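You operate a simulated robot arm through the tools that you are given. There is no shell and no other tool.

You run a simulated robot arm. Do the job below in one go: nothing can be reset, and whatever is moved stays where it is left.

JOB
Leak-test the black hose's line, then the orange one's; leave only the one that holds open.
Fine: one of the two leaks; press the test button with that line's valve alone open and read the tester.

Only the result counts: the job must be done as asked and must still hold three seconds after the hand-in. Knocking over, shifting, dropping, spilling or breaking anything else fails it.

ROBOT AND FRAMES
A 7-joint arm with a two-finger parallel gripper, fixed in place. Base frame: the origin is on the floor under the middle of its stand, x ahead of it, y to its left, z up. Units: mm, degrees, N and s.
It reaches about 1479 mm from its shoulder. Its first joint turns from -166.0 to 166.0 degrees. Payload 4.4 kg.
Tool frame: the origin (TCP) lies between the finger pads and is the grasp point; the fingertips stand 23 mm ahead of it; z points along the fingers, y is the line along which they close. Largest opening 94 mm; finger width 38, thickness 10; the body of the gripper, 54 by 96 mm, starts 39 mm behind the TCP.
Orientation is that of the tool frame in the base frame, as a unit quaternion [x, y, z, w]. With the fingers straight down and closing along the base's y, the tool's x points along the base's -x, its y along +y and its z along -z.

CONTROLS
- The arm moves only by the tool arm_command. Its argument "moves" is a list of rows, each an object of numbers (a shift or turn left out is 0, a gripper value left out holds the last): "dx", "dy", "dz": the shift along the base's x, y, z in mm; "ax", "ay", "az": the turn, a rotation vector about the base's x, y, z in degrees; "jaw": the opening, from 0 (shut) to 1 (fully open). In form: [{"dx": .., "dy": .., "dz": .., "ax": .., "ay": .., "az": .., "jaw": ..}, ...]. A call has 1 to 20 rows; each row is the pose to reach, as a shift and turn from the pose commanded when the call began. Each row takes 0.2 s and may step no farther than 50 mm and 8.6 degrees from the row before; otherwise, or with a gripper value out of range, the whole call is refused. Where a pose cannot be reached the arm comes as near as it can. A force on the tool above 40 N (or 10 N above the force at the start of the call, whichever is more), or a blocked arm, ends the call early, and 0.2 s more pass. The fingers move at their own pace (about 72 mm/s each) and stop on an object; they squeeze with about 41 N. The grip force told is the motor's: it shows also when the fingers shut on nothing. Time passes only in rows, and 0.2 s behind the last, so rows that repeat a pose let the fingers close. It gives the time, the measured TCP pose, the force on the tool (base axes), the opening and the grip force at its end, in the units of the frame above (readings bear some noise), with the torque about the TCP (base axes, N m) and any sound that the robot's microphone picked up, and new pictures: "pictures" is both (left out), scene, wrist or none.
- Cameras (640 x 400 px; columns grow to the right, rows downward): "scene" is fixed at [220.7, 652.7, 1530.3]; the picture's right is [-0.77, -0.64, 0.00], its down [-0.14, 0.18, -0.97] and it looks along [0.62, -0.75, -0.23] (base axes); focal length 319 px, centre (320, 200). "wrist" rides on the gripper at [86, 16, -74] in the tool frame; the picture's right is [-0.18, 0.98, 0.00], its down [-0.58, -0.11, -0.81] and it looks along [-0.79, -0.15, 0.59] (tool axes); focal length 243 px, centre (320, 200). There is no depth. A picture from a camera that has moved, and an enlarged one, comes with that camera's place and axes in the base frame and with its lens.
- close_up(camera, box): a new picture of the part [left, top, right, bottom] of that camera's present view, enlarged. No time passes.
- close_job(): hands the job in; it is judged then, once.

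Places have to be worked out from the pictures, the camera data and where the tool is seen. Open the gripper and draw the arm clear of the work before you hand the job in, unless the task says otherwise.

The tools are called after "Call:" as a command line: name --argument value ..., lists and objects as JSON in quotes. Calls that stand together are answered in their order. arm_command: Moves the arm, as the interface text tells. Its arguments: {"type":"object","properties":{"moves":{"type":"array","items":{"type":"object","properties":{"dx":{"type":"number"},"dy":{"type":"number"},"dz":{"type":"number"},"ax":{"type":"number"},"ay":{"type":"number"},"az":{"type":"number"},"jaw":{"type":"number"}}}},"pictures":{"type":"string","enum":["both","scene","wrist","none"]}},"required":["moves"]} The other tools are called the same way: close_up (camera, box) takes an enlarged picture of a part of a camera's view; close_job () hands the job in.

At the start:

```text
time_s: 0.0
position: [678.6, -72.0, 1570.4]
tcp_rot: [0.0, 1.0, 0.0, 0.0]
ft_force: [0.0, -0.2, -0.1]
ft_torque: [0.0, -0.01, 0.01]
width: 94.1
grip_force: 0.1
```

scene: 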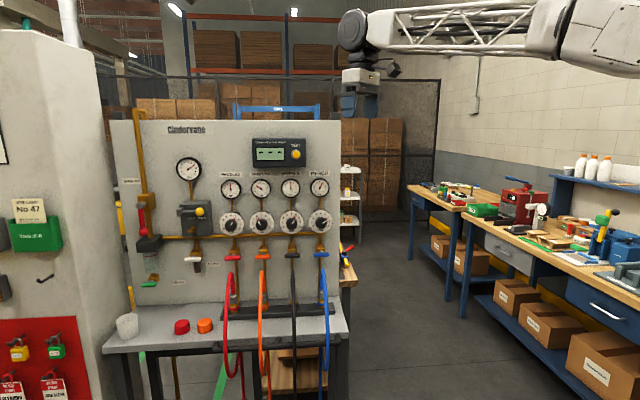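
wrist: 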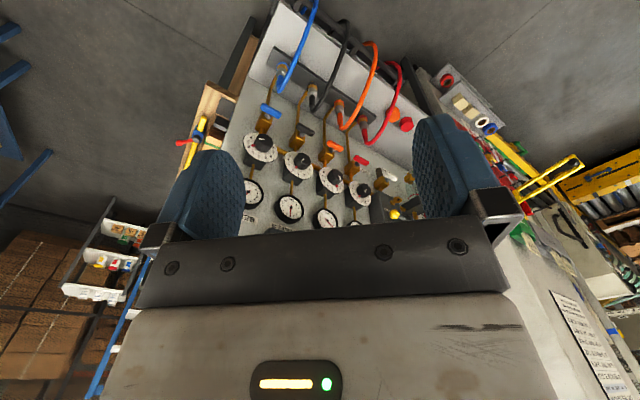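

The scene shows a panel with four valve lines (red, orange, black, blue), gauges, and a tester with a yellow button. I'll look closer at the panel before moving.

Call:
close_up --camera "scene" --box '[200, 120, 360, 220]'

Call:
close_up --camera "scene" --box '[200, 200, 360, 300]'

Call:
close_up --camera "scene" --box '[100, 110, 260, 210]'

Call:
close_up --camera "wrist" --box '[220, 60, 440, 230]'

```text
4.00 times, centred on (280, 170) of scene
camera zoom: at [220.7, 652.7, 1530.3], right [-0.77, -0.64, 0.0], down [-0.14, 0.18, -0.97], along [0.62, -0.75, -0.23], focal length 1275 px, centre (480, 320)
```

zoom: 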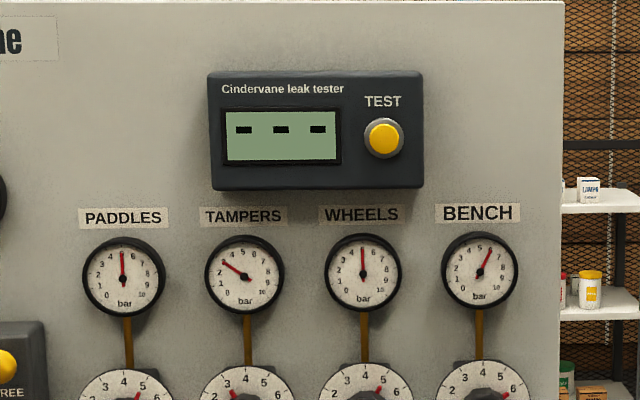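

```text
4.00 times, centred on (280, 250) of scene
camera zoom: at [220.7, 652.7, 1530.3], right [-0.77, -0.64, 0.0], down [-0.14, 0.18, -0.97], along [0.62, -0.75, -0.23], focal length 1275 px, centre (480, 0)
```

zoom: 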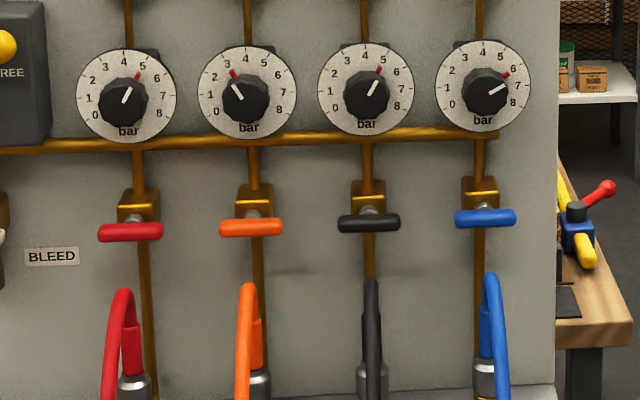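

```text
4.00 times, centred on (180, 160) of scene
camera zoom: at [220.7, 652.7, 1530.3], right [-0.77, -0.64, 0.0], down [-0.14, 0.18, -0.97], along [0.62, -0.75, -0.23], focal length 1275 px, centre (880, 360)
```

zoom: 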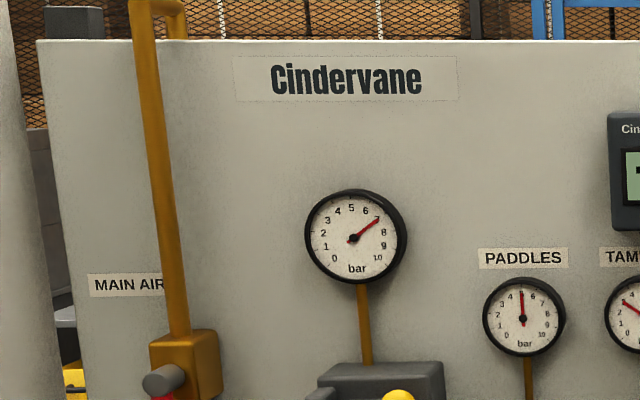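

```text
2.35 times, centred on (330, 145) of wrist
camera zoom: at [592.0, -54.8, 1644.4], right [0.18, 0.98, 0.0], down [0.58, -0.11, 0.81], along [0.79, -0.15, -0.59], focal length 571 px, centre (296, 329)
```

zoom: 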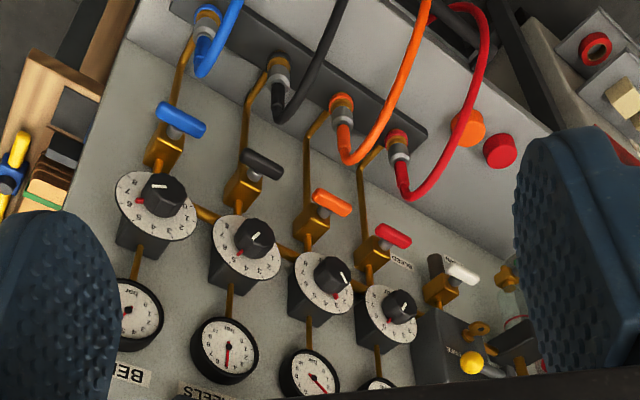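

The line valve handles all look crosswise to their pipes (closed). I'll look closer at the main air, bleed and handles for detail, before moving.

Call:
close_up --camera "scene" --box '[110, 180, 230, 300]'

Call:
close_up --camera "scene" --box '[215, 225, 345, 325]'

Call:
close_up --camera "scene" --box '[200, 290, 360, 400]'

Call:
close_up --camera "scene" --box '[0, 180, 110, 400]'

Call:
close_up --camera "wrist" --box '[280, 80, 430, 180]'

```text
3.33 times, centred on (170, 240) of scene
camera zoom: at [220.7, 652.7, 1530.3], right [-0.77, -0.64, 0.0], down [-0.14, 0.18, -0.97], along [0.62, -0.75, -0.23], focal length 1062 px, centre (820, 67)
```

zoom: 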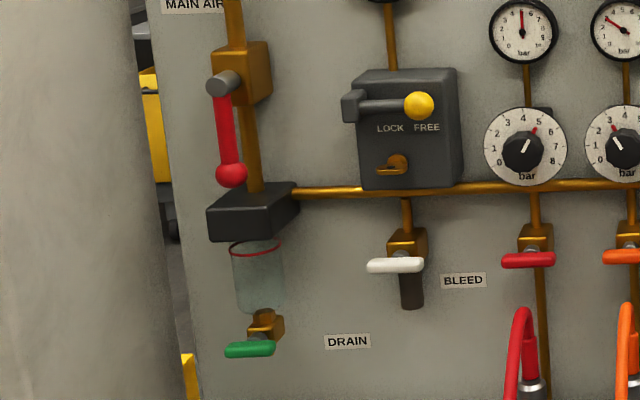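

```text
4.00 times, centred on (280, 275) of scene
camera zoom: at [220.7, 652.7, 1530.3], right [-0.77, -0.64, 0.0], down [-0.14, 0.18, -0.97], along [0.62, -0.75, -0.23], focal length 1275 px, centre (480, -100)
```

zoom: 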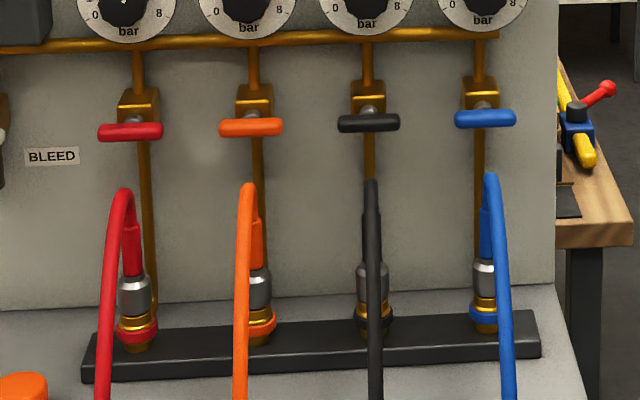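

```text
3.64 times, centred on (280, 345) of scene
camera zoom: at [220.7, 652.7, 1530.3], right [-0.77, -0.64, 0.0], down [-0.14, 0.18, -0.97], along [0.62, -0.75, -0.23], focal length 1159 px, centre (466, -327)
```

zoom: 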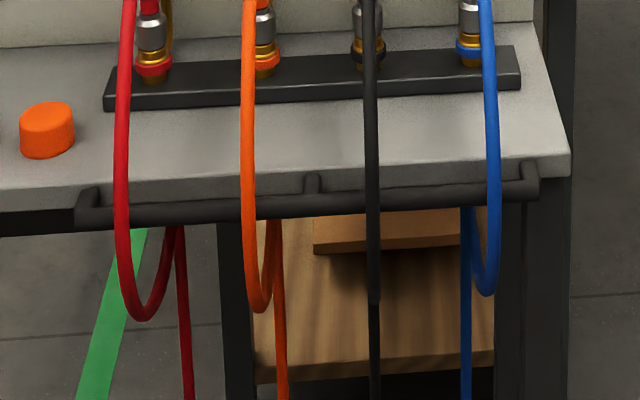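

```text
1.82 times, centred on (55, 290) of scene
camera zoom: at [220.7, 652.7, 1530.3], right [-0.77, -0.64, 0.0], down [-0.14, 0.18, -0.97], along [0.62, -0.75, -0.23], focal length 580 px, centre (802, 36)
```

zoom: 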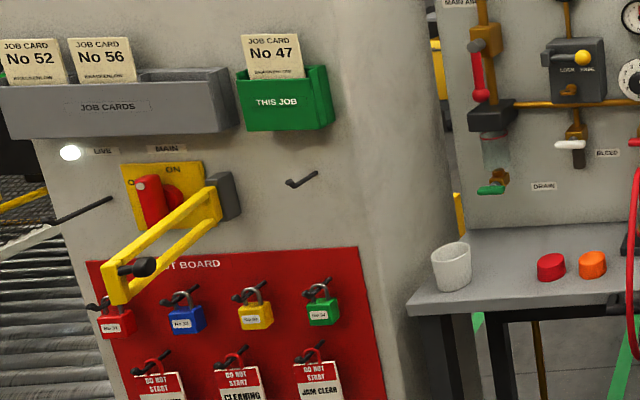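

```text
4.00 times, centred on (355, 130) of wrist
camera zoom: at [592.0, -54.8, 1644.4], right [0.18, 0.98, 0.0], down [0.58, -0.11, 0.81], along [0.79, -0.15, -0.59], focal length 970 px, centre (180, 480)
```

zoom: 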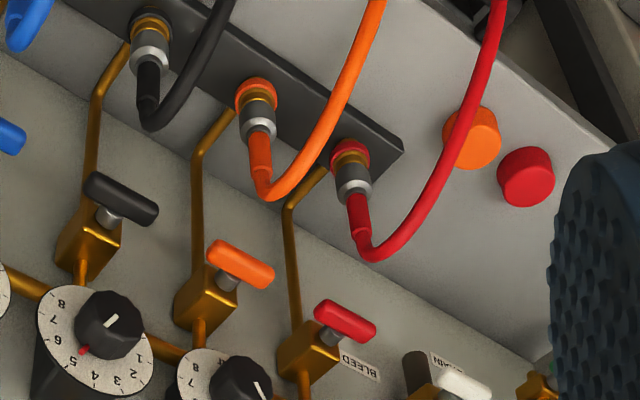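

All four line handles lie across their pipes, so they look closed. By triangulation the panel faces about (-0.71, 0.71, 0), with handles near z≈1015 and 117 mm apart: black near (1065,-190) and orange near (1146,-108). Hoses arch up close in front of them. I'll turn the wrist about z first to get a side view.

Call:
arm_command --moves '[{"az": 7.5, "dz": -10}, {"az": 15, "dz": -30}, {"az": 22.5, "dz": -60}, {"az": 30, "dz": -90}, {"az": 37.5, "dz": -120}, {"az": 45, "dz": -150}, {"az": 45, "dz": -150}]' --pictures "both"

```text
time_s: 1.6
position: [679.7, -71.0, 1420.4]
tcp_rot: [-0.384, 0.924, 0.0, 0.0]
ft_force: [0.4, -0.4, -1.2]
ft_torque: [0.01, 0.02, 0.02]
width: 94.0
grip_force: 0.0
camera wrist: at [606.7, -120.4, 1494.1], right [-0.57, 0.82, 0.0], down [0.49, 0.33, 0.81], along [0.66, 0.46, -0.59], focal length 243 px, centre (320, 200)
```

scene: 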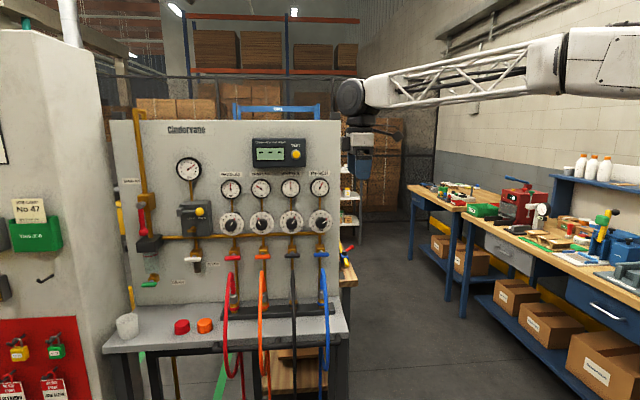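
wrist: 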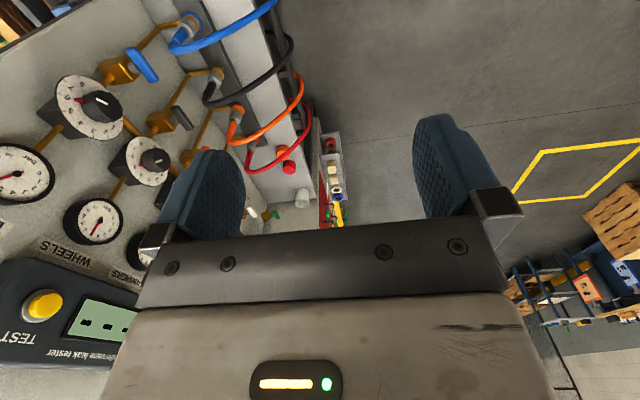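

The turn worked, and the wrist now shows the valves, knobs and hose arches in profile. Next I'll tilt the tool to point horizontally at the panel while going down and staying well in front.

Call:
arm_command --moves '[{"ax": -5.786, "ay": -5.786, "dx": 5.7, "dy": -3.2, "dz": -24.5}, {"ax": -11.57, "ay": -11.57, "dx": 11.5, "dy": -6.4, "dz": -49}, {"ax": -17.36, "ay": -17.36, "dx": 17.2, "dy": -9.5, "dz": -73.6}, {"ax": -23.14, "ay": -23.14, "dx": 22.9, "dy": -12.7, "dz": -98.2}, {"ax": -28.93, "ay": -28.93, "dx": 28.6, "dy": -15.9, "dz": -122.7}, {"ax": -34.71, "ay": -34.71, "dx": 34.4, "dy": -19.1, "dz": -147}, {"ax": -40.5, "ay": -40.5, "dx": 40, "dy": -22.3, "dz": -172}, {"ax": -46.29, "ay": -46.29, "dx": 45.8, "dy": -25.5, "dz": -196}, {"ax": -52.07, "ay": -52.07, "dx": 51.5, "dy": -28.6, "dz": -221}, {"ax": -57.86, "ay": -57.86, "dx": 57.3, "dy": -31.8, "dz": -245}, {"ax": -63.64, "ay": -63.64, "dx": 63, "dy": -35, "dz": -270}, {"ax": -63.64, "ay": -63.64, "dx": 63, "dy": -35, "dz": -270}]' --pictures "both"

```text
time_s: 4.2
position: [743.3, -106.8, 1150.1]
tcp_rot: [0.271, -0.653, 0.654, -0.27]
ft_force: [0.4, 0.0, 0.1]
ft_torque: [0.0, 0.02, 0.01]
width: 94.3
grip_force: 0.0
camera wrist: at [628.7, -114.6, 1133.4], right [0.13, 0.13, -0.98], down [-0.16, 0.98, 0.11], along [0.98, 0.14, 0.15], focal length 243 px, centre (320, 200)
```

scene: 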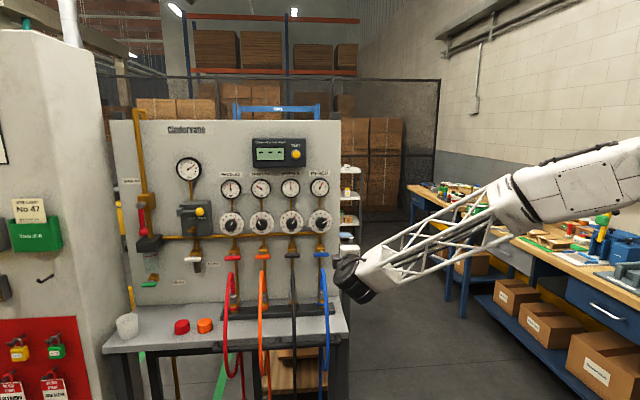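
wrist: 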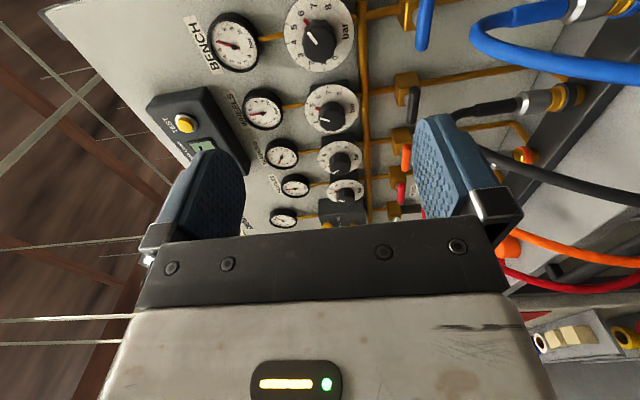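

The view is side-on, with image right being down, and the hose arches top out near z≈995, only about 60 mm in front of the handles. I'll zoom in to pin down handle, knob and hose positions.

Call:
close_up --camera "wrist" --box '[320, 0, 480, 100]'

Call:
close_up --camera "wrist" --box '[340, 60, 500, 160]'

Call:
close_up --camera "wrist" --box '[360, 120, 440, 220]'

Call:
close_up --camera "wrist" --box '[140, 80, 260, 180]'

```text
4.00 times, centred on (400, 50) of wrist
camera zoom: at [628.7, -114.6, 1133.4], right [0.13, 0.13, -0.98], down [-0.16, 0.98, 0.11], along [0.98, 0.14, 0.15], focal length 970 px, centre (0, 800)
```

zoom: 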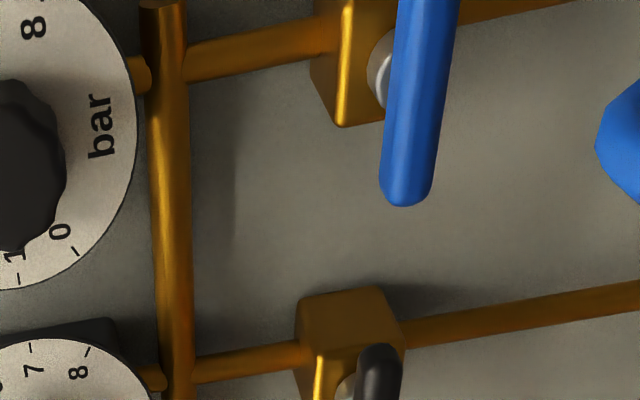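

```text
4.00 times, centred on (420, 110) of wrist
camera zoom: at [628.7, -114.6, 1133.4], right [0.13, 0.13, -0.98], down [-0.16, 0.98, 0.11], along [0.98, 0.14, 0.15], focal length 970 px, centre (-80, 560)
```

zoom: 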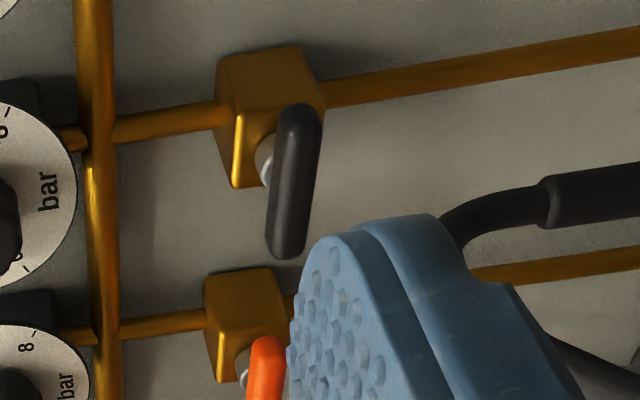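

```text
4.00 times, centred on (400, 170) of wrist
camera zoom: at [628.7, -114.6, 1133.4], right [0.13, 0.13, -0.98], down [-0.16, 0.98, 0.11], along [0.98, 0.14, 0.15], focal length 970 px, centre (0, 320)
```

zoom: 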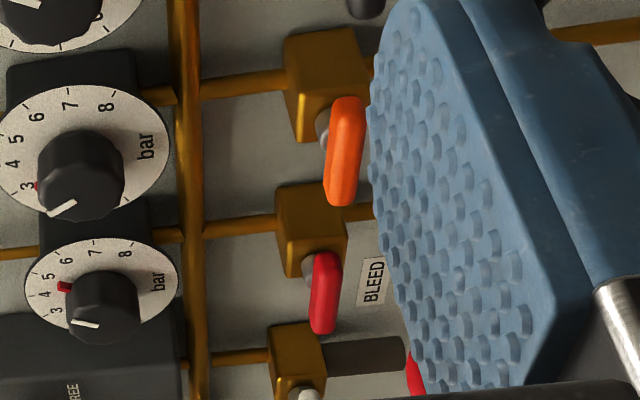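

```text
4.00 times, centred on (200, 130) of wrist
camera zoom: at [628.7, -114.6, 1133.4], right [0.13, 0.13, -0.98], down [-0.16, 0.98, 0.11], along [0.98, 0.14, 0.15], focal length 970 px, centre (800, 480)
```

zoom: 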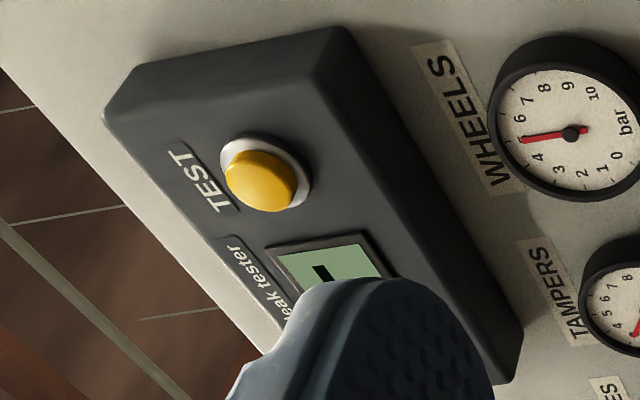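

The black bar sits near z≈1022, about 888 mm from the base along the panel normal, roughly 62 mm long and 18 mm thick. A hose arch stands just below and in front of it. I'll close the jaws, tilt the tool 20° down, and go to a stand-off in front of the bar's right end. From there I'll push with the fingertips and stay above the hose.

Call:
arm_command --moves '[{"dx": 28, "dy": -3.4, "dz": -9, "ax": 1.77, "ay": 1.77, "jaw": 0}, {"dx": 56.6, "dy": -6.7, "dz": -17, "ax": 3.54, "ay": 3.54, "jaw": 0}, {"dx": 85, "dy": -10, "dz": -26, "ax": 5.3, "ay": 5.3, "jaw": 0}, {"dx": 113, "dy": -13.5, "dz": -35, "ax": 7.07, "ay": 7.07, "jaw": 0}, {"dx": 141, "dy": -16.8, "dz": -44, "ax": 8.84, "ay": 8.84, "jaw": 0}, {"dx": 170, "dy": -20.2, "dz": -52, "ax": 10.6, "ay": 10.6, "jaw": 0}, {"dx": 198, "dy": -23.5, "dz": -61, "ax": 12.4, "ay": 12.4, "jaw": 0}, {"dx": 226, "dy": -27, "dz": -70, "ax": 14.14, "ay": 14.14, "jaw": 0}, {"dx": 226, "dy": -27, "dz": -70, "ax": 14.14, "ay": 14.14, "jaw": 0}]' --pictures "both"

```text
time_s: 6.2
position: [968.3, -132.7, 1080.2]
tcp_rot: [-0.314, 0.757, -0.53, 0.22]
ft_force: [0.3, -0.5, 0.0]
ft_torque: [0.0, -0.01, -0.02]
width: 0.0
grip_force: 41.0
camera wrist: at [852.7, -140.1, 1090.0], right [-0.11, 0.37, -0.92], down [-0.1, 0.92, 0.38], along [0.99, 0.13, -0.06], focal length 243 px, centre (320, 200)
```

scene: 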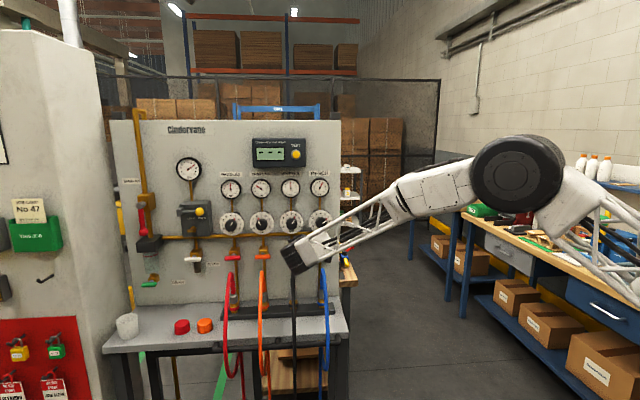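
wrist: 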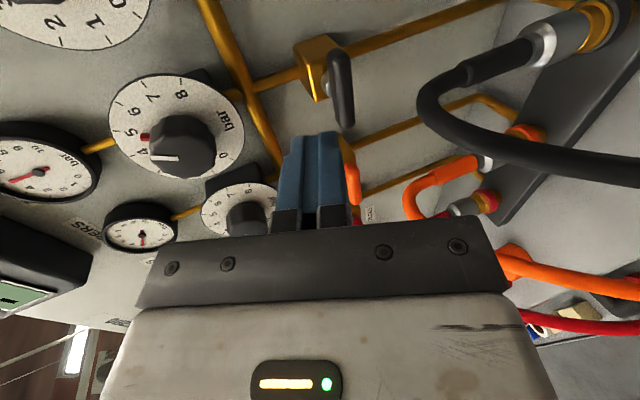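

The fingertips (closed) and the black bar are both visible from the side, and the black hose arch lies clearly below and in front. I'll zoom in to locate the bar ends exactly.

Call:
close_up --camera "wrist" --box '[260, 20, 420, 120]'

Call:
close_up --camera "wrist" --box '[260, 100, 460, 225]'

Call:
close_up --camera "scene" --box '[240, 220, 360, 300]'

```text
4.00 times, centred on (340, 70) of wrist
camera zoom: at [852.7, -140.1, 1090.0], right [-0.11, 0.37, -0.92], down [-0.1, 0.92, 0.38], along [0.99, 0.13, -0.06], focal length 970 px, centre (240, 720)
```

zoom: 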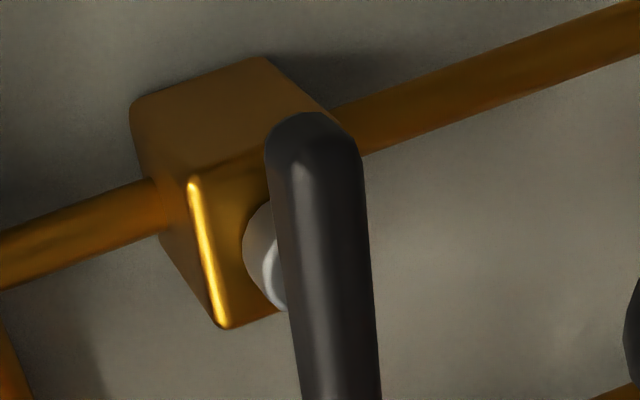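

```text
3.20 times, centred on (360, 162) of wrist
camera zoom: at [852.7, -140.1, 1090.0], right [-0.11, 0.37, -0.92], down [-0.1, 0.92, 0.38], along [0.99, 0.13, -0.06], focal length 776 px, centre (192, 320)
```

zoom: 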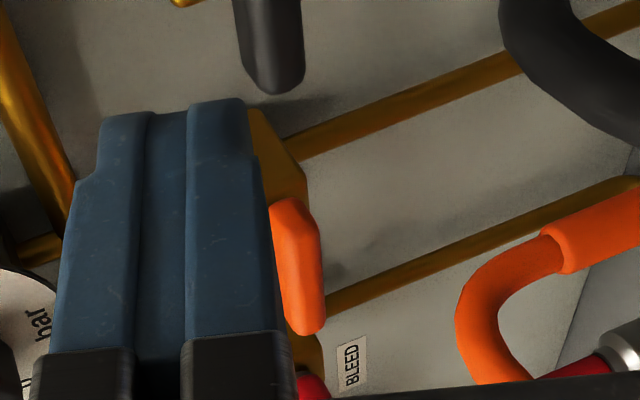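

```text
5.00 times, centred on (300, 260) of scene
camera zoom: at [220.7, 652.7, 1530.3], right [-0.77, -0.64, 0.0], down [-0.14, 0.18, -0.97], along [0.62, -0.75, -0.23], focal length 1594 px, centre (420, -100)
```

zoom: 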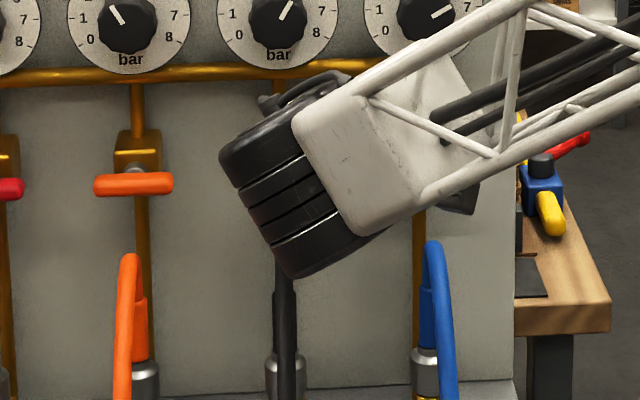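

The black bar's centre comes out at L≈617 along the panel, z≈1024, with its right end near L≈585. The regulator discs sit farther back than the bar, so the gripper clears them. I'll advance to just above the bar's right end without touching it.

Call:
arm_command --moves '[{"dx": 22, "dy": -22, "dz": -5}, {"dx": 44, "dy": -44, "dz": -12}, {"dx": 67.8, "dy": -67.8, "dz": -23}, {"dx": 67.8, "dy": -67.8, "dz": -23}]' --pictures "both"

Call:
close_up --camera "wrist" --box '[240, 40, 440, 165]'

```text
time_s: 7.2
position: [1036.5, -202.5, 1055.6]
tcp_rot: [-0.314, 0.757, -0.53, 0.219]
ft_force: [0.9, -0.3, 2.4]
ft_torque: [0.02, -0.08, -0.03]
width: 0.1
grip_force: 40.8
camera wrist: at [921.1, -208.1, 1066.2], right [-0.11, 0.37, -0.92], down [-0.1, 0.92, 0.38], along [0.99, 0.13, -0.06], focal length 243 px, centre (320, 200)
```

scene: 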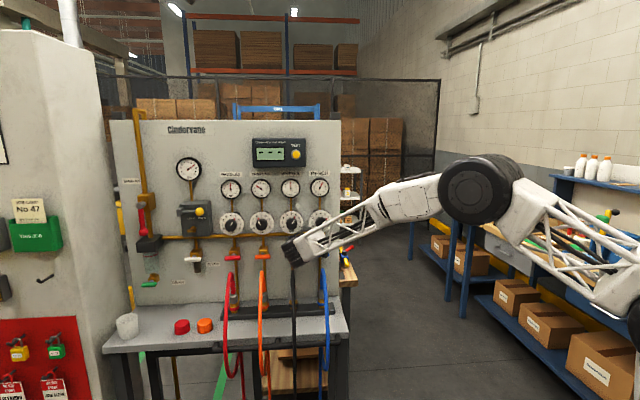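
wrist: 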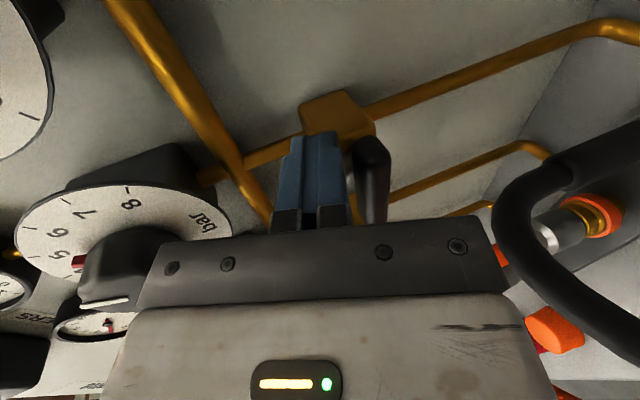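

```text
3.20 times, centred on (340, 102) of wrist
camera zoom: at [921.1, -208.1, 1066.2], right [-0.11, 0.37, -0.92], down [-0.1, 0.92, 0.38], along [0.99, 0.13, -0.06], focal length 776 px, centre (256, 512)
```

zoom: 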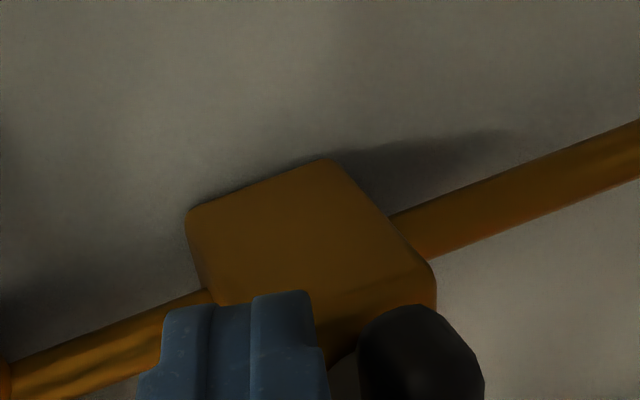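

The fingertips sit a few millimetres above the right end of the black bar, with only about 2 N of force. I'll shift 12 mm outward for more leverage, then press down slowly to see whether the handle turns that way.

Call:
arm_command --moves '[{"dx": -8.5, "dy": -8.5, "dz": 0}, {"dx": -8.5, "dy": -8.5, "dz": -3}, {"dx": -8.5, "dy": -8.5, "dz": -6}, {"dx": -8.5, "dy": -8.5, "dz": -9}, {"dx": -8.5, "dy": -8.5, "dz": -12}, {"dx": -8.5, "dy": -8.5, "dz": -15}]' --pictures "both"

Call:
close_up --camera "wrist" --box '[240, 80, 440, 205]'

```text
time_s: 8.5
position: [1029.3, -210.6, 1050.6]
tcp_rot: [-0.312, 0.756, -0.532, 0.221]
ft_force: [3.1, -1.8, 3.2]
ft_torque: [-0.02, -0.08, 0.03]
width: 0.0
grip_force: 40.9
stopped in row 6: the force on the tool passed its limit at 45 N (the readings are from after the stop); the commanded pose is now the measured one
camera wrist: at [913.0, -217.0, 1059.6], right [-0.1, 0.37, -0.93], down [-0.1, 0.92, 0.38], along [0.99, 0.13, -0.06], focal length 243 px, centre (320, 200)
```

scene: 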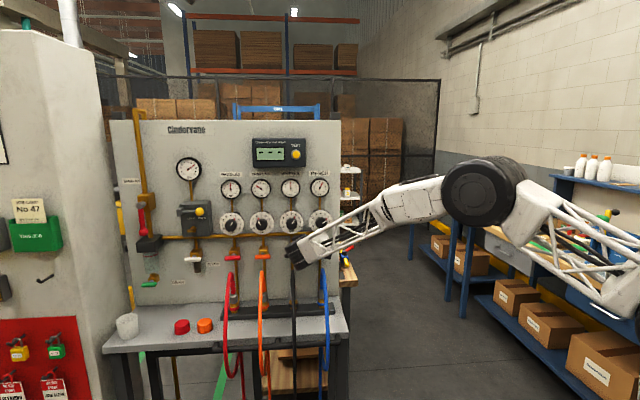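
wrist: 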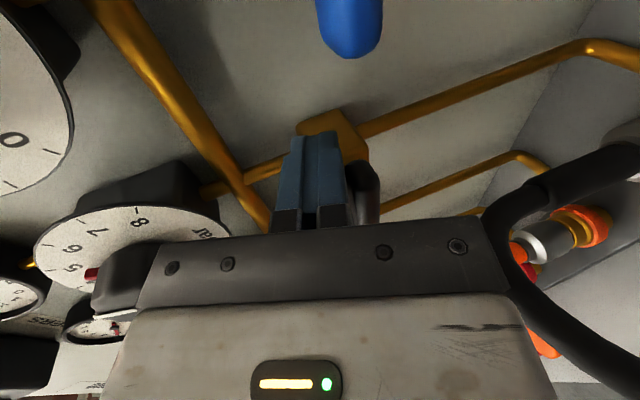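

```text
3.20 times, centred on (340, 142) of wrist
camera zoom: at [913.0, -217.0, 1059.6], right [-0.1, 0.37, -0.93], down [-0.1, 0.92, 0.38], along [0.99, 0.13, -0.06], focal length 776 px, centre (256, 384)
```

zoom: 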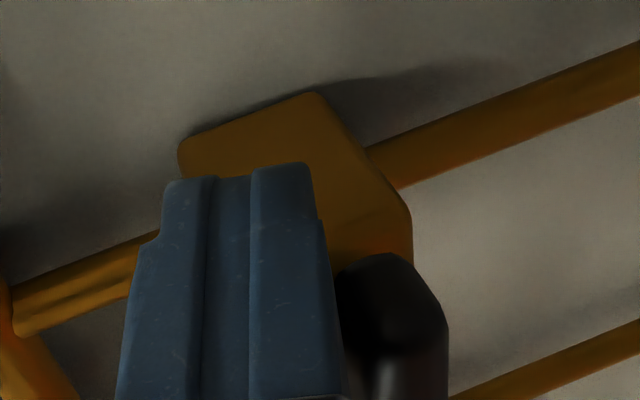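

The push stopped at 45 N right at the bar-top height (z≈1033) and the handle did not turn, so it doesn't go clockwise. I'll back off, shift to the bar's left end, and press down there.

Call:
arm_command --moves '[{"dz": 8}, {"dx": -21, "dy": 21, "dz": 14}, {"dx": 6, "dy": 48, "dz": 14}, {"dx": 33.4, "dy": 75.6, "dz": 14}, {"dx": 54.4, "dy": 54.4, "dz": 14}, {"dx": 54.4, "dy": 54.4, "dz": 6}, {"dx": 54.4, "dy": 54.4, "dz": 3}, {"dx": 54.4, "dy": 54.4, "dz": 0}, {"dx": 54.4, "dy": 54.4, "dz": -3}, {"dx": 54.4, "dy": 54.4, "dz": -6}, {"dx": 54.4, "dy": 54.4, "dz": -9}]' --pictures "both"

Call:
close_up --camera "wrist" --box '[240, 20, 440, 145]'

```text
time_s: 10.9
position: [1082.2, -154.9, 1039.8]
tcp_rot: [-0.311, 0.756, -0.532, 0.222]
ft_force: [6.1, -0.7, 1.4]
ft_torque: [-0.03, -0.09, 0.14]
width: 0.2
grip_force: 41.5
camera wrist: at [966.4, -162.4, 1049.6], right [-0.1, 0.37, -0.92], down [-0.1, 0.92, 0.38], along [0.99, 0.13, -0.06], focal length 243 px, centre (320, 200)
```

scene: 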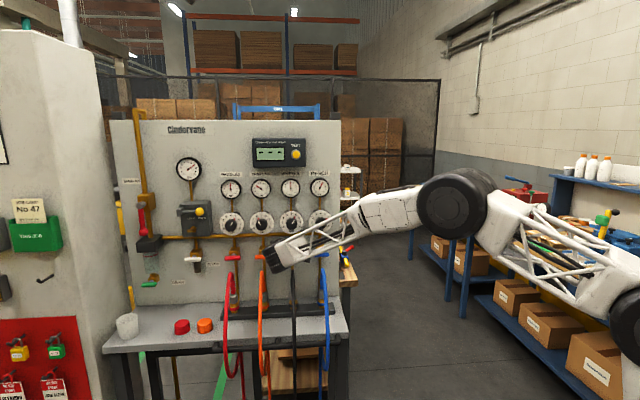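
wrist: 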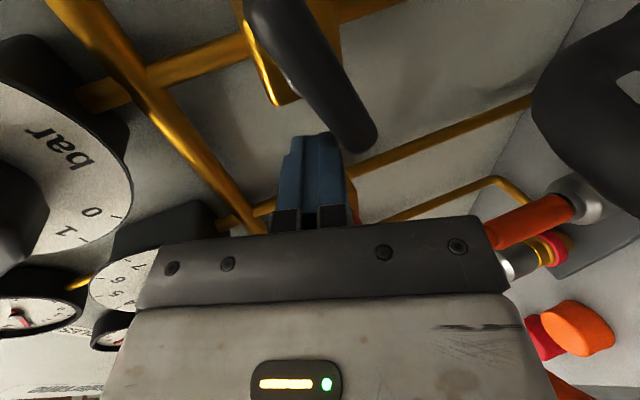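

```text
3.20 times, centred on (340, 82) of wrist
camera zoom: at [966.4, -162.4, 1049.6], right [-0.1, 0.37, -0.92], down [-0.1, 0.92, 0.38], along [0.99, 0.13, -0.06], focal length 776 px, centre (256, 576)
```

zoom: 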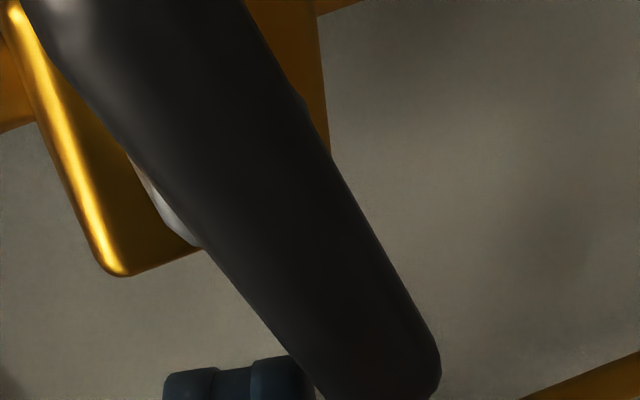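

The handle turns counter-clockwise: the left end is now about 30° down, with little resistance. I'll keep turning it toward vertical while tilting the tool another 10°, so the gripper body stays above the hose arch.

Call:
arm_command --moves '[{"ax": 2.4, "ay": 2.4, "dz": -2}, {"ax": 4.8, "ay": 4.8, "dz": -4}, {"ax": 7.07, "ay": 7.07, "dz": -6}, {"ax": 7.07, "ay": 7.07, "dz": -7, "dx": -2.1, "dy": -2.1}, {"ax": 7.07, "ay": 7.07, "dz": -8, "dx": -4.2, "dy": -4.2}, {"ax": 7.07, "ay": 7.07, "dz": -8, "dx": -5.6, "dy": -5.6}]' --pictures "both"

Call:
close_up --camera "wrist" --box '[240, 20, 440, 145]'

```text
time_s: 12.3
position: [1076.9, -161.7, 1031.6]
tcp_rot: [-0.33, 0.8, -0.463, 0.193]
ft_force: [5.0, 4.3, -0.3]
ft_torque: [0.07, -0.07, 0.06]
width: 0.0
grip_force: 41.0
camera wrist: at [963.9, -170.0, 1054.7], right [-0.21, 0.48, -0.85], down [-0.05, 0.87, 0.5], along [0.98, 0.14, -0.16], focal length 243 px, centre (320, 200)
```

scene: 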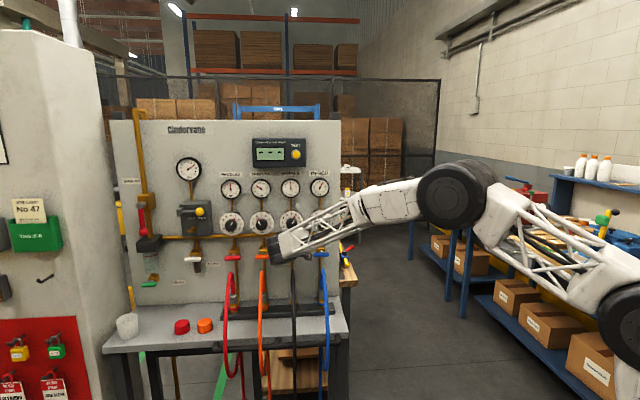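
wrist: 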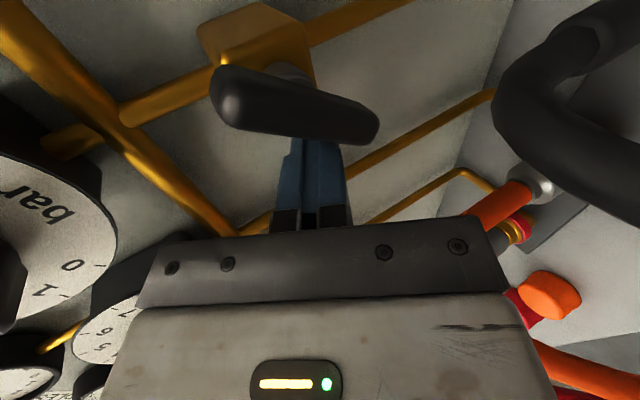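

```text
3.20 times, centred on (340, 82) of wrist
camera zoom: at [963.9, -170.0, 1054.7], right [-0.21, 0.48, -0.85], down [-0.05, 0.87, 0.5], along [0.98, 0.14, -0.16], focal length 776 px, centre (256, 576)
```

zoom: 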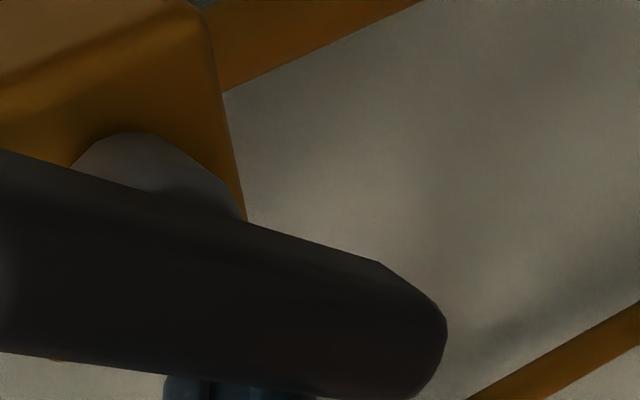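

The bar is now about 55° down, and the body clears the hose top (z≈995) by about 15 mm. I'll keep pushing sideways toward the stem to bring the bar vertical.

Call:
arm_command --moves '[{"dx": -2, "dy": -2}, {"dx": -4, "dy": -4}, {"dx": -6, "dy": -6}, {"dx": -8, "dy": -8}]' --pictures "wrist"

Call:
close_up --camera "wrist" --box '[180, 20, 420, 170]'

```text
time_s: 13.3
position: [1069.8, -167.6, 1030.7]
tcp_rot: [-0.331, 0.799, -0.463, 0.194]
ft_force: [10.2, 4.7, -1.8]
ft_torque: [-0.01, -0.1, 0.18]
width: 0.0
grip_force: 41.4
stopped in row 4: the force on the tool passed its limit at 47 N (the readings are from after the stop); the commanded pose is now the measured one
camera wrist: at [956.8, -176.0, 1053.6], right [-0.21, 0.48, -0.85], down [-0.05, 0.87, 0.5], along [0.98, 0.15, -0.16], focal length 243 px, centre (320, 200)
```

wrist: 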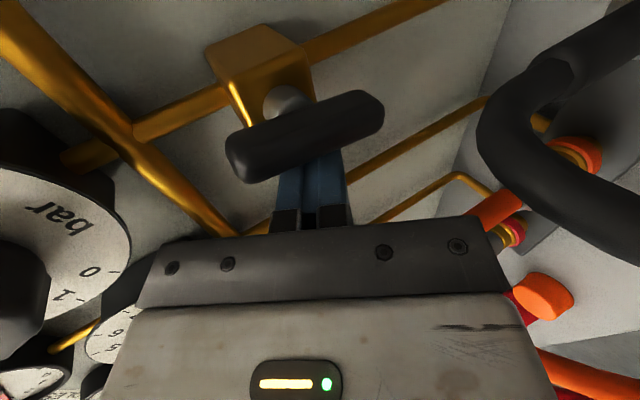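

```text
2.67 times, centred on (300, 95) of wrist
camera zoom: at [956.8, -176.0, 1053.6], right [-0.21, 0.48, -0.85], down [-0.05, 0.87, 0.5], along [0.98, 0.15, -0.16], focal length 647 px, centre (373, 480)
```

zoom: 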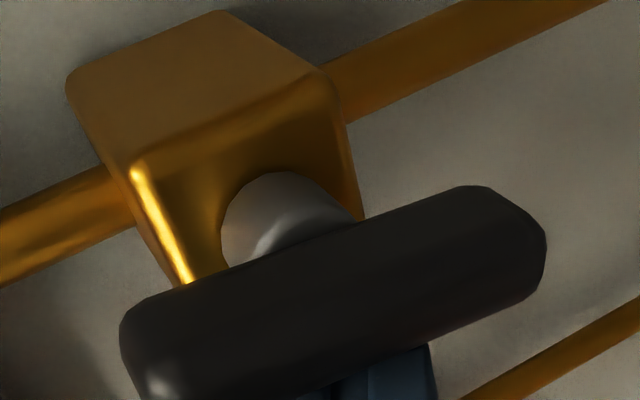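

The bar now lies parallel to its pipe and hit its stop at 47 N, so the black line's valve is open. I'll withdraw, rise in front of the panel to the TEST button at about L≈597, z≈1427, and level the tool on the way.

Call:
arm_command --moves '[{"dx": 5.7, "dy": 5.7}, {"dx": -22.6, "dy": 34}, {"dx": -50.9, "dy": 62.3}, {"dx": -79.2, "dy": 90.6}, {"dx": -80.9, "dy": 85.4, "dz": 39.6, "ax": -2.5, "ay": -2.5}, {"dx": -82.6, "dy": 80.1, "dz": 79, "ax": -5, "ay": -5}, {"dx": -84.3, "dy": 74.9, "dz": 119, "ax": -7.5, "ay": -7.5}, {"dx": -86, "dy": 69.6, "dz": 158, "ax": -10, "ay": -10}, {"dx": -87.7, "dy": 64.4, "dz": 198, "ax": -12.5, "ay": -12.5}, {"dx": -89.4, "dy": 59.2, "dz": 238, "ax": -15, "ay": -15}, {"dx": -91.1, "dy": 53.9, "dz": 277, "ax": -17.5, "ay": -17.5}, {"dx": -92.8, "dy": 48.7, "dz": 317, "ax": -20, "ay": -20}, {"dx": -94.5, "dy": 43.4, "dz": 356, "ax": -21.2, "ay": -21.2}, {"dx": -96.2, "dy": 38.2, "dz": 396, "ax": -21.2, "ay": -21.2}, {"dx": -96.2, "dy": 38.2, "dz": 396, "ax": -21.2, "ay": -21.2}]' --pictures "both"

Call:
close_up --camera "scene" --box '[200, 220, 360, 320]'

Call:
close_up --camera "scene" --box '[240, 120, 360, 200]'

```text
time_s: 16.5
position: [974.3, -128.0, 1427.6]
tcp_rot: [0.27, -0.651, 0.654, -0.273]
ft_force: [0.0, 0.5, 0.0]
ft_torque: [-0.04, 0.0, -0.03]
width: 0.0
grip_force: 41.2
camera wrist: at [860.3, -135.4, 1410.9], right [0.14, 0.13, -0.98], down [-0.16, 0.98, 0.11], along [0.98, 0.15, 0.15], focal length 243 px, centre (320, 200)
```

scene: 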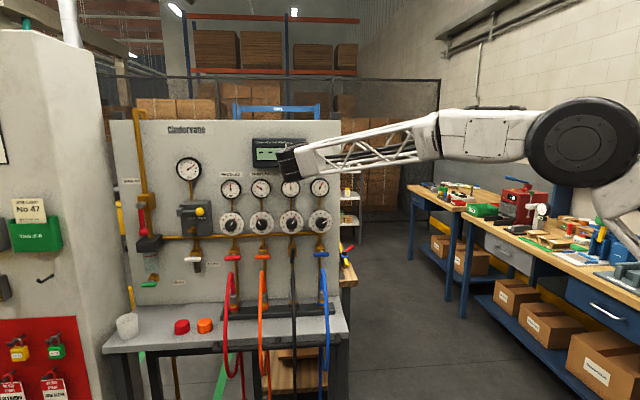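
wrist: 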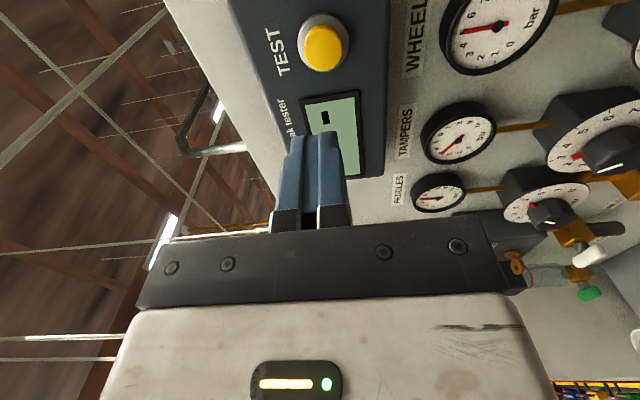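

```text
4.00 times, centred on (280, 270) of scene
camera zoom: at [220.7, 652.7, 1530.3], right [-0.77, -0.64, 0.0], down [-0.14, 0.18, -0.97], along [0.62, -0.75, -0.23], focal length 1275 px, centre (480, -80)
```

zoom: 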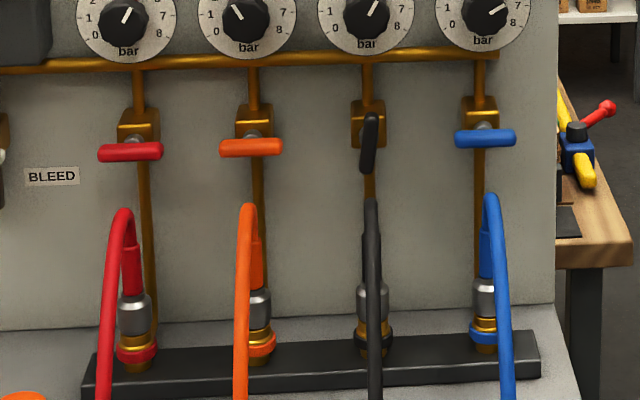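

```text
5.00 times, centred on (300, 160) of scene
camera zoom: at [220.7, 652.7, 1530.3], right [-0.77, -0.64, 0.0], down [-0.14, 0.18, -0.97], along [0.62, -0.75, -0.23], focal length 1594 px, centre (420, 400)
```

zoom: 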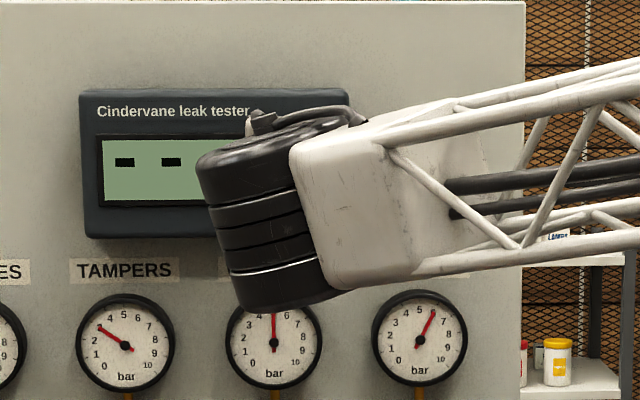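

The black bar stands nearly upright but still leans about 5–7°, and the fingertip may have jammed on the stem rather than on the valve's stop. I'll go back and push its top end leftward, above the stem, to seat it fully open before testing.

Call:
arm_command --moves '[{"dx": 0.2, "dy": -3.4, "dz": -46, "ax": 1.8, "ay": 1.8}, {"dx": 0.4, "dy": -6.9, "dz": -92, "ax": 3.5, "ay": 3.5}, {"dx": 0.6, "dy": -10.3, "dz": -138, "ax": 5.3, "ay": 5.3}, {"dx": 0.8, "dy": -13.8, "dz": -184, "ax": 7.1, "ay": 7.1}, {"dx": 1, "dy": -17.2, "dz": -230, "ax": 8.8, "ay": 8.8}, {"dx": 1.2, "dy": -20.7, "dz": -276, "ax": 10.6, "ay": 10.6}, {"dx": 1.4, "dy": -24.1, "dz": -322, "ax": 12.4, "ay": 12.4}, {"dx": 1.6, "dy": -27.6, "dz": -366, "ax": 14.14, "ay": 14.14}, {"dx": 1.6, "dy": -27.6, "dz": -366, "ax": 14.14, "ay": 14.14}]' --pictures "both"

Call:
close_up --camera "wrist" --box '[240, 20, 440, 145]'

```text
time_s: 18.5
position: [976.3, -158.4, 1060.3]
tcp_rot: [-0.313, 0.755, -0.532, 0.222]
ft_force: [-0.5, -1.2, -1.2]
ft_torque: [0.02, 0.01, 0.03]
width: 0.0
grip_force: 41.2
camera wrist: at [860.4, -164.4, 1069.3], right [-0.1, 0.37, -0.92], down [-0.1, 0.92, 0.38], along [0.99, 0.13, -0.06], focal length 243 px, centre (320, 200)
```

scene: 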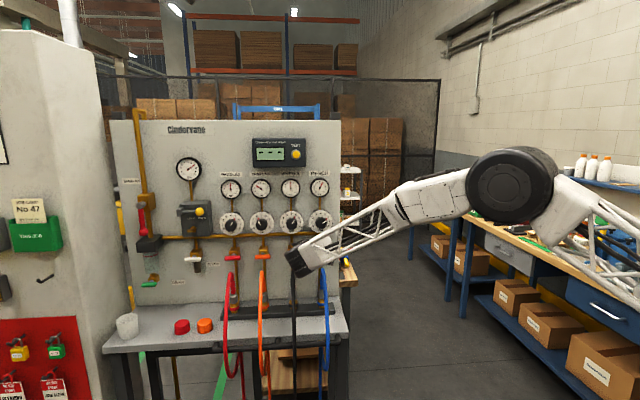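
wrist: 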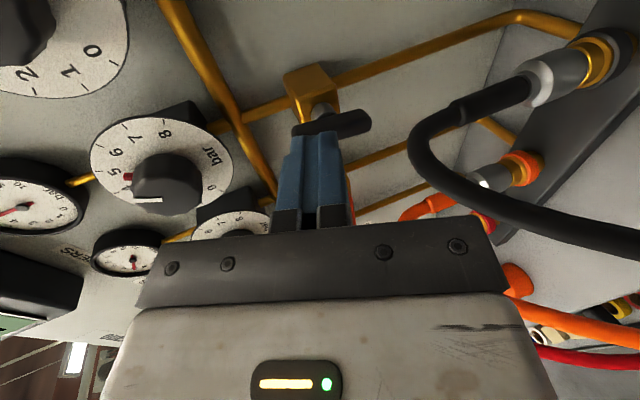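

```text
3.20 times, centred on (340, 82) of wrist
camera zoom: at [860.4, -164.4, 1069.3], right [-0.1, 0.37, -0.92], down [-0.1, 0.92, 0.38], along [0.99, 0.13, -0.06], focal length 776 px, centre (256, 576)
```

zoom: 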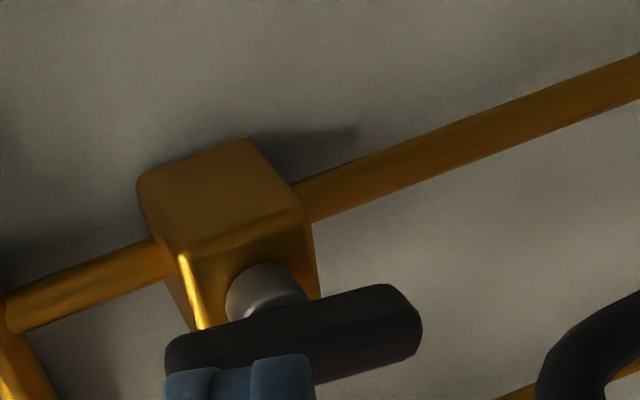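

The wrist view confirms the bar still leans a few degrees off the pipe. I'll advance to the right of the bar's upper half and push left until the valve's stop is felt.

Call:
arm_command --moves '[{"dx": 25, "dy": -25, "dz": -3}, {"dx": 49.5, "dy": -49.5, "dz": -6}, {"dx": 51.5, "dy": -47.5, "dz": -6}, {"dx": 53.5, "dy": -45.5, "dz": -6}, {"dx": 55.5, "dy": -43.5, "dz": -6}, {"dx": 57.5, "dy": -41.5, "dz": -6}, {"dx": 59.5, "dy": -39.5, "dz": -6}, {"dx": 61.5, "dy": -37.5, "dz": -6}, {"dx": 63.5, "dy": -35.5, "dz": -6}]' --pictures "wrist"

Call:
close_up --camera "wrist" --box '[240, 80, 440, 205]'

```text
time_s: 19.1
position: [1021.3, -197.1, 1056.0]
tcp_rot: [-0.315, 0.755, -0.53, 0.224]
ft_force: [-48.5, 39.0, 18.2]
ft_torque: [0.02, -0.48, 1.23]
width: 0.0
grip_force: 41.1
stopped in row 3: the force on the tool passed its limit at 168 N (the readings are from after the stop); the commanded pose is now the measured one
camera wrist: at [906.0, -205.0, 1065.6], right [-0.11, 0.37, -0.92], down [-0.11, 0.92, 0.38], along [0.99, 0.14, -0.06], focal length 243 px, centre (320, 200)
```

wrist: 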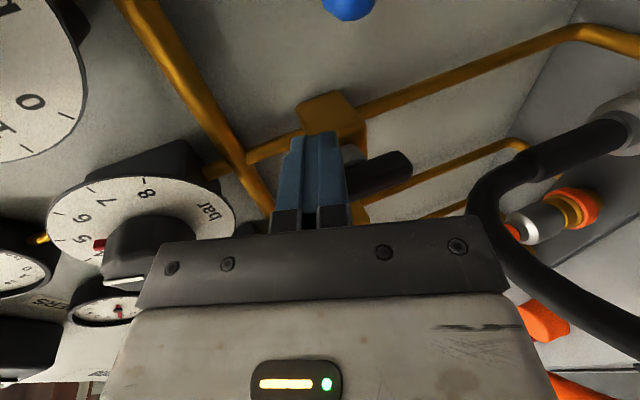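

```text
3.20 times, centred on (340, 142) of wrist
camera zoom: at [906.0, -205.0, 1065.6], right [-0.11, 0.37, -0.92], down [-0.11, 0.92, 0.38], along [0.99, 0.14, -0.06], focal length 776 px, centre (256, 384)
```

zoom: 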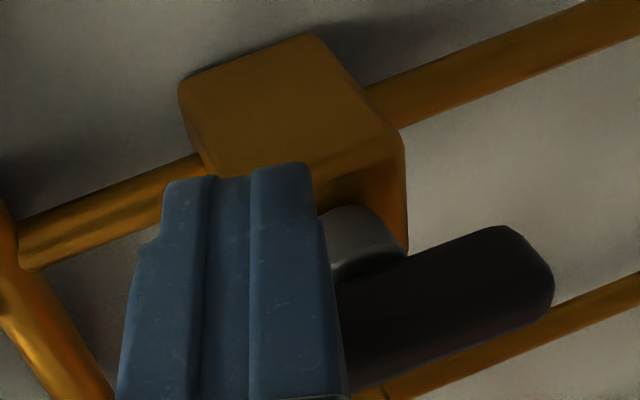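

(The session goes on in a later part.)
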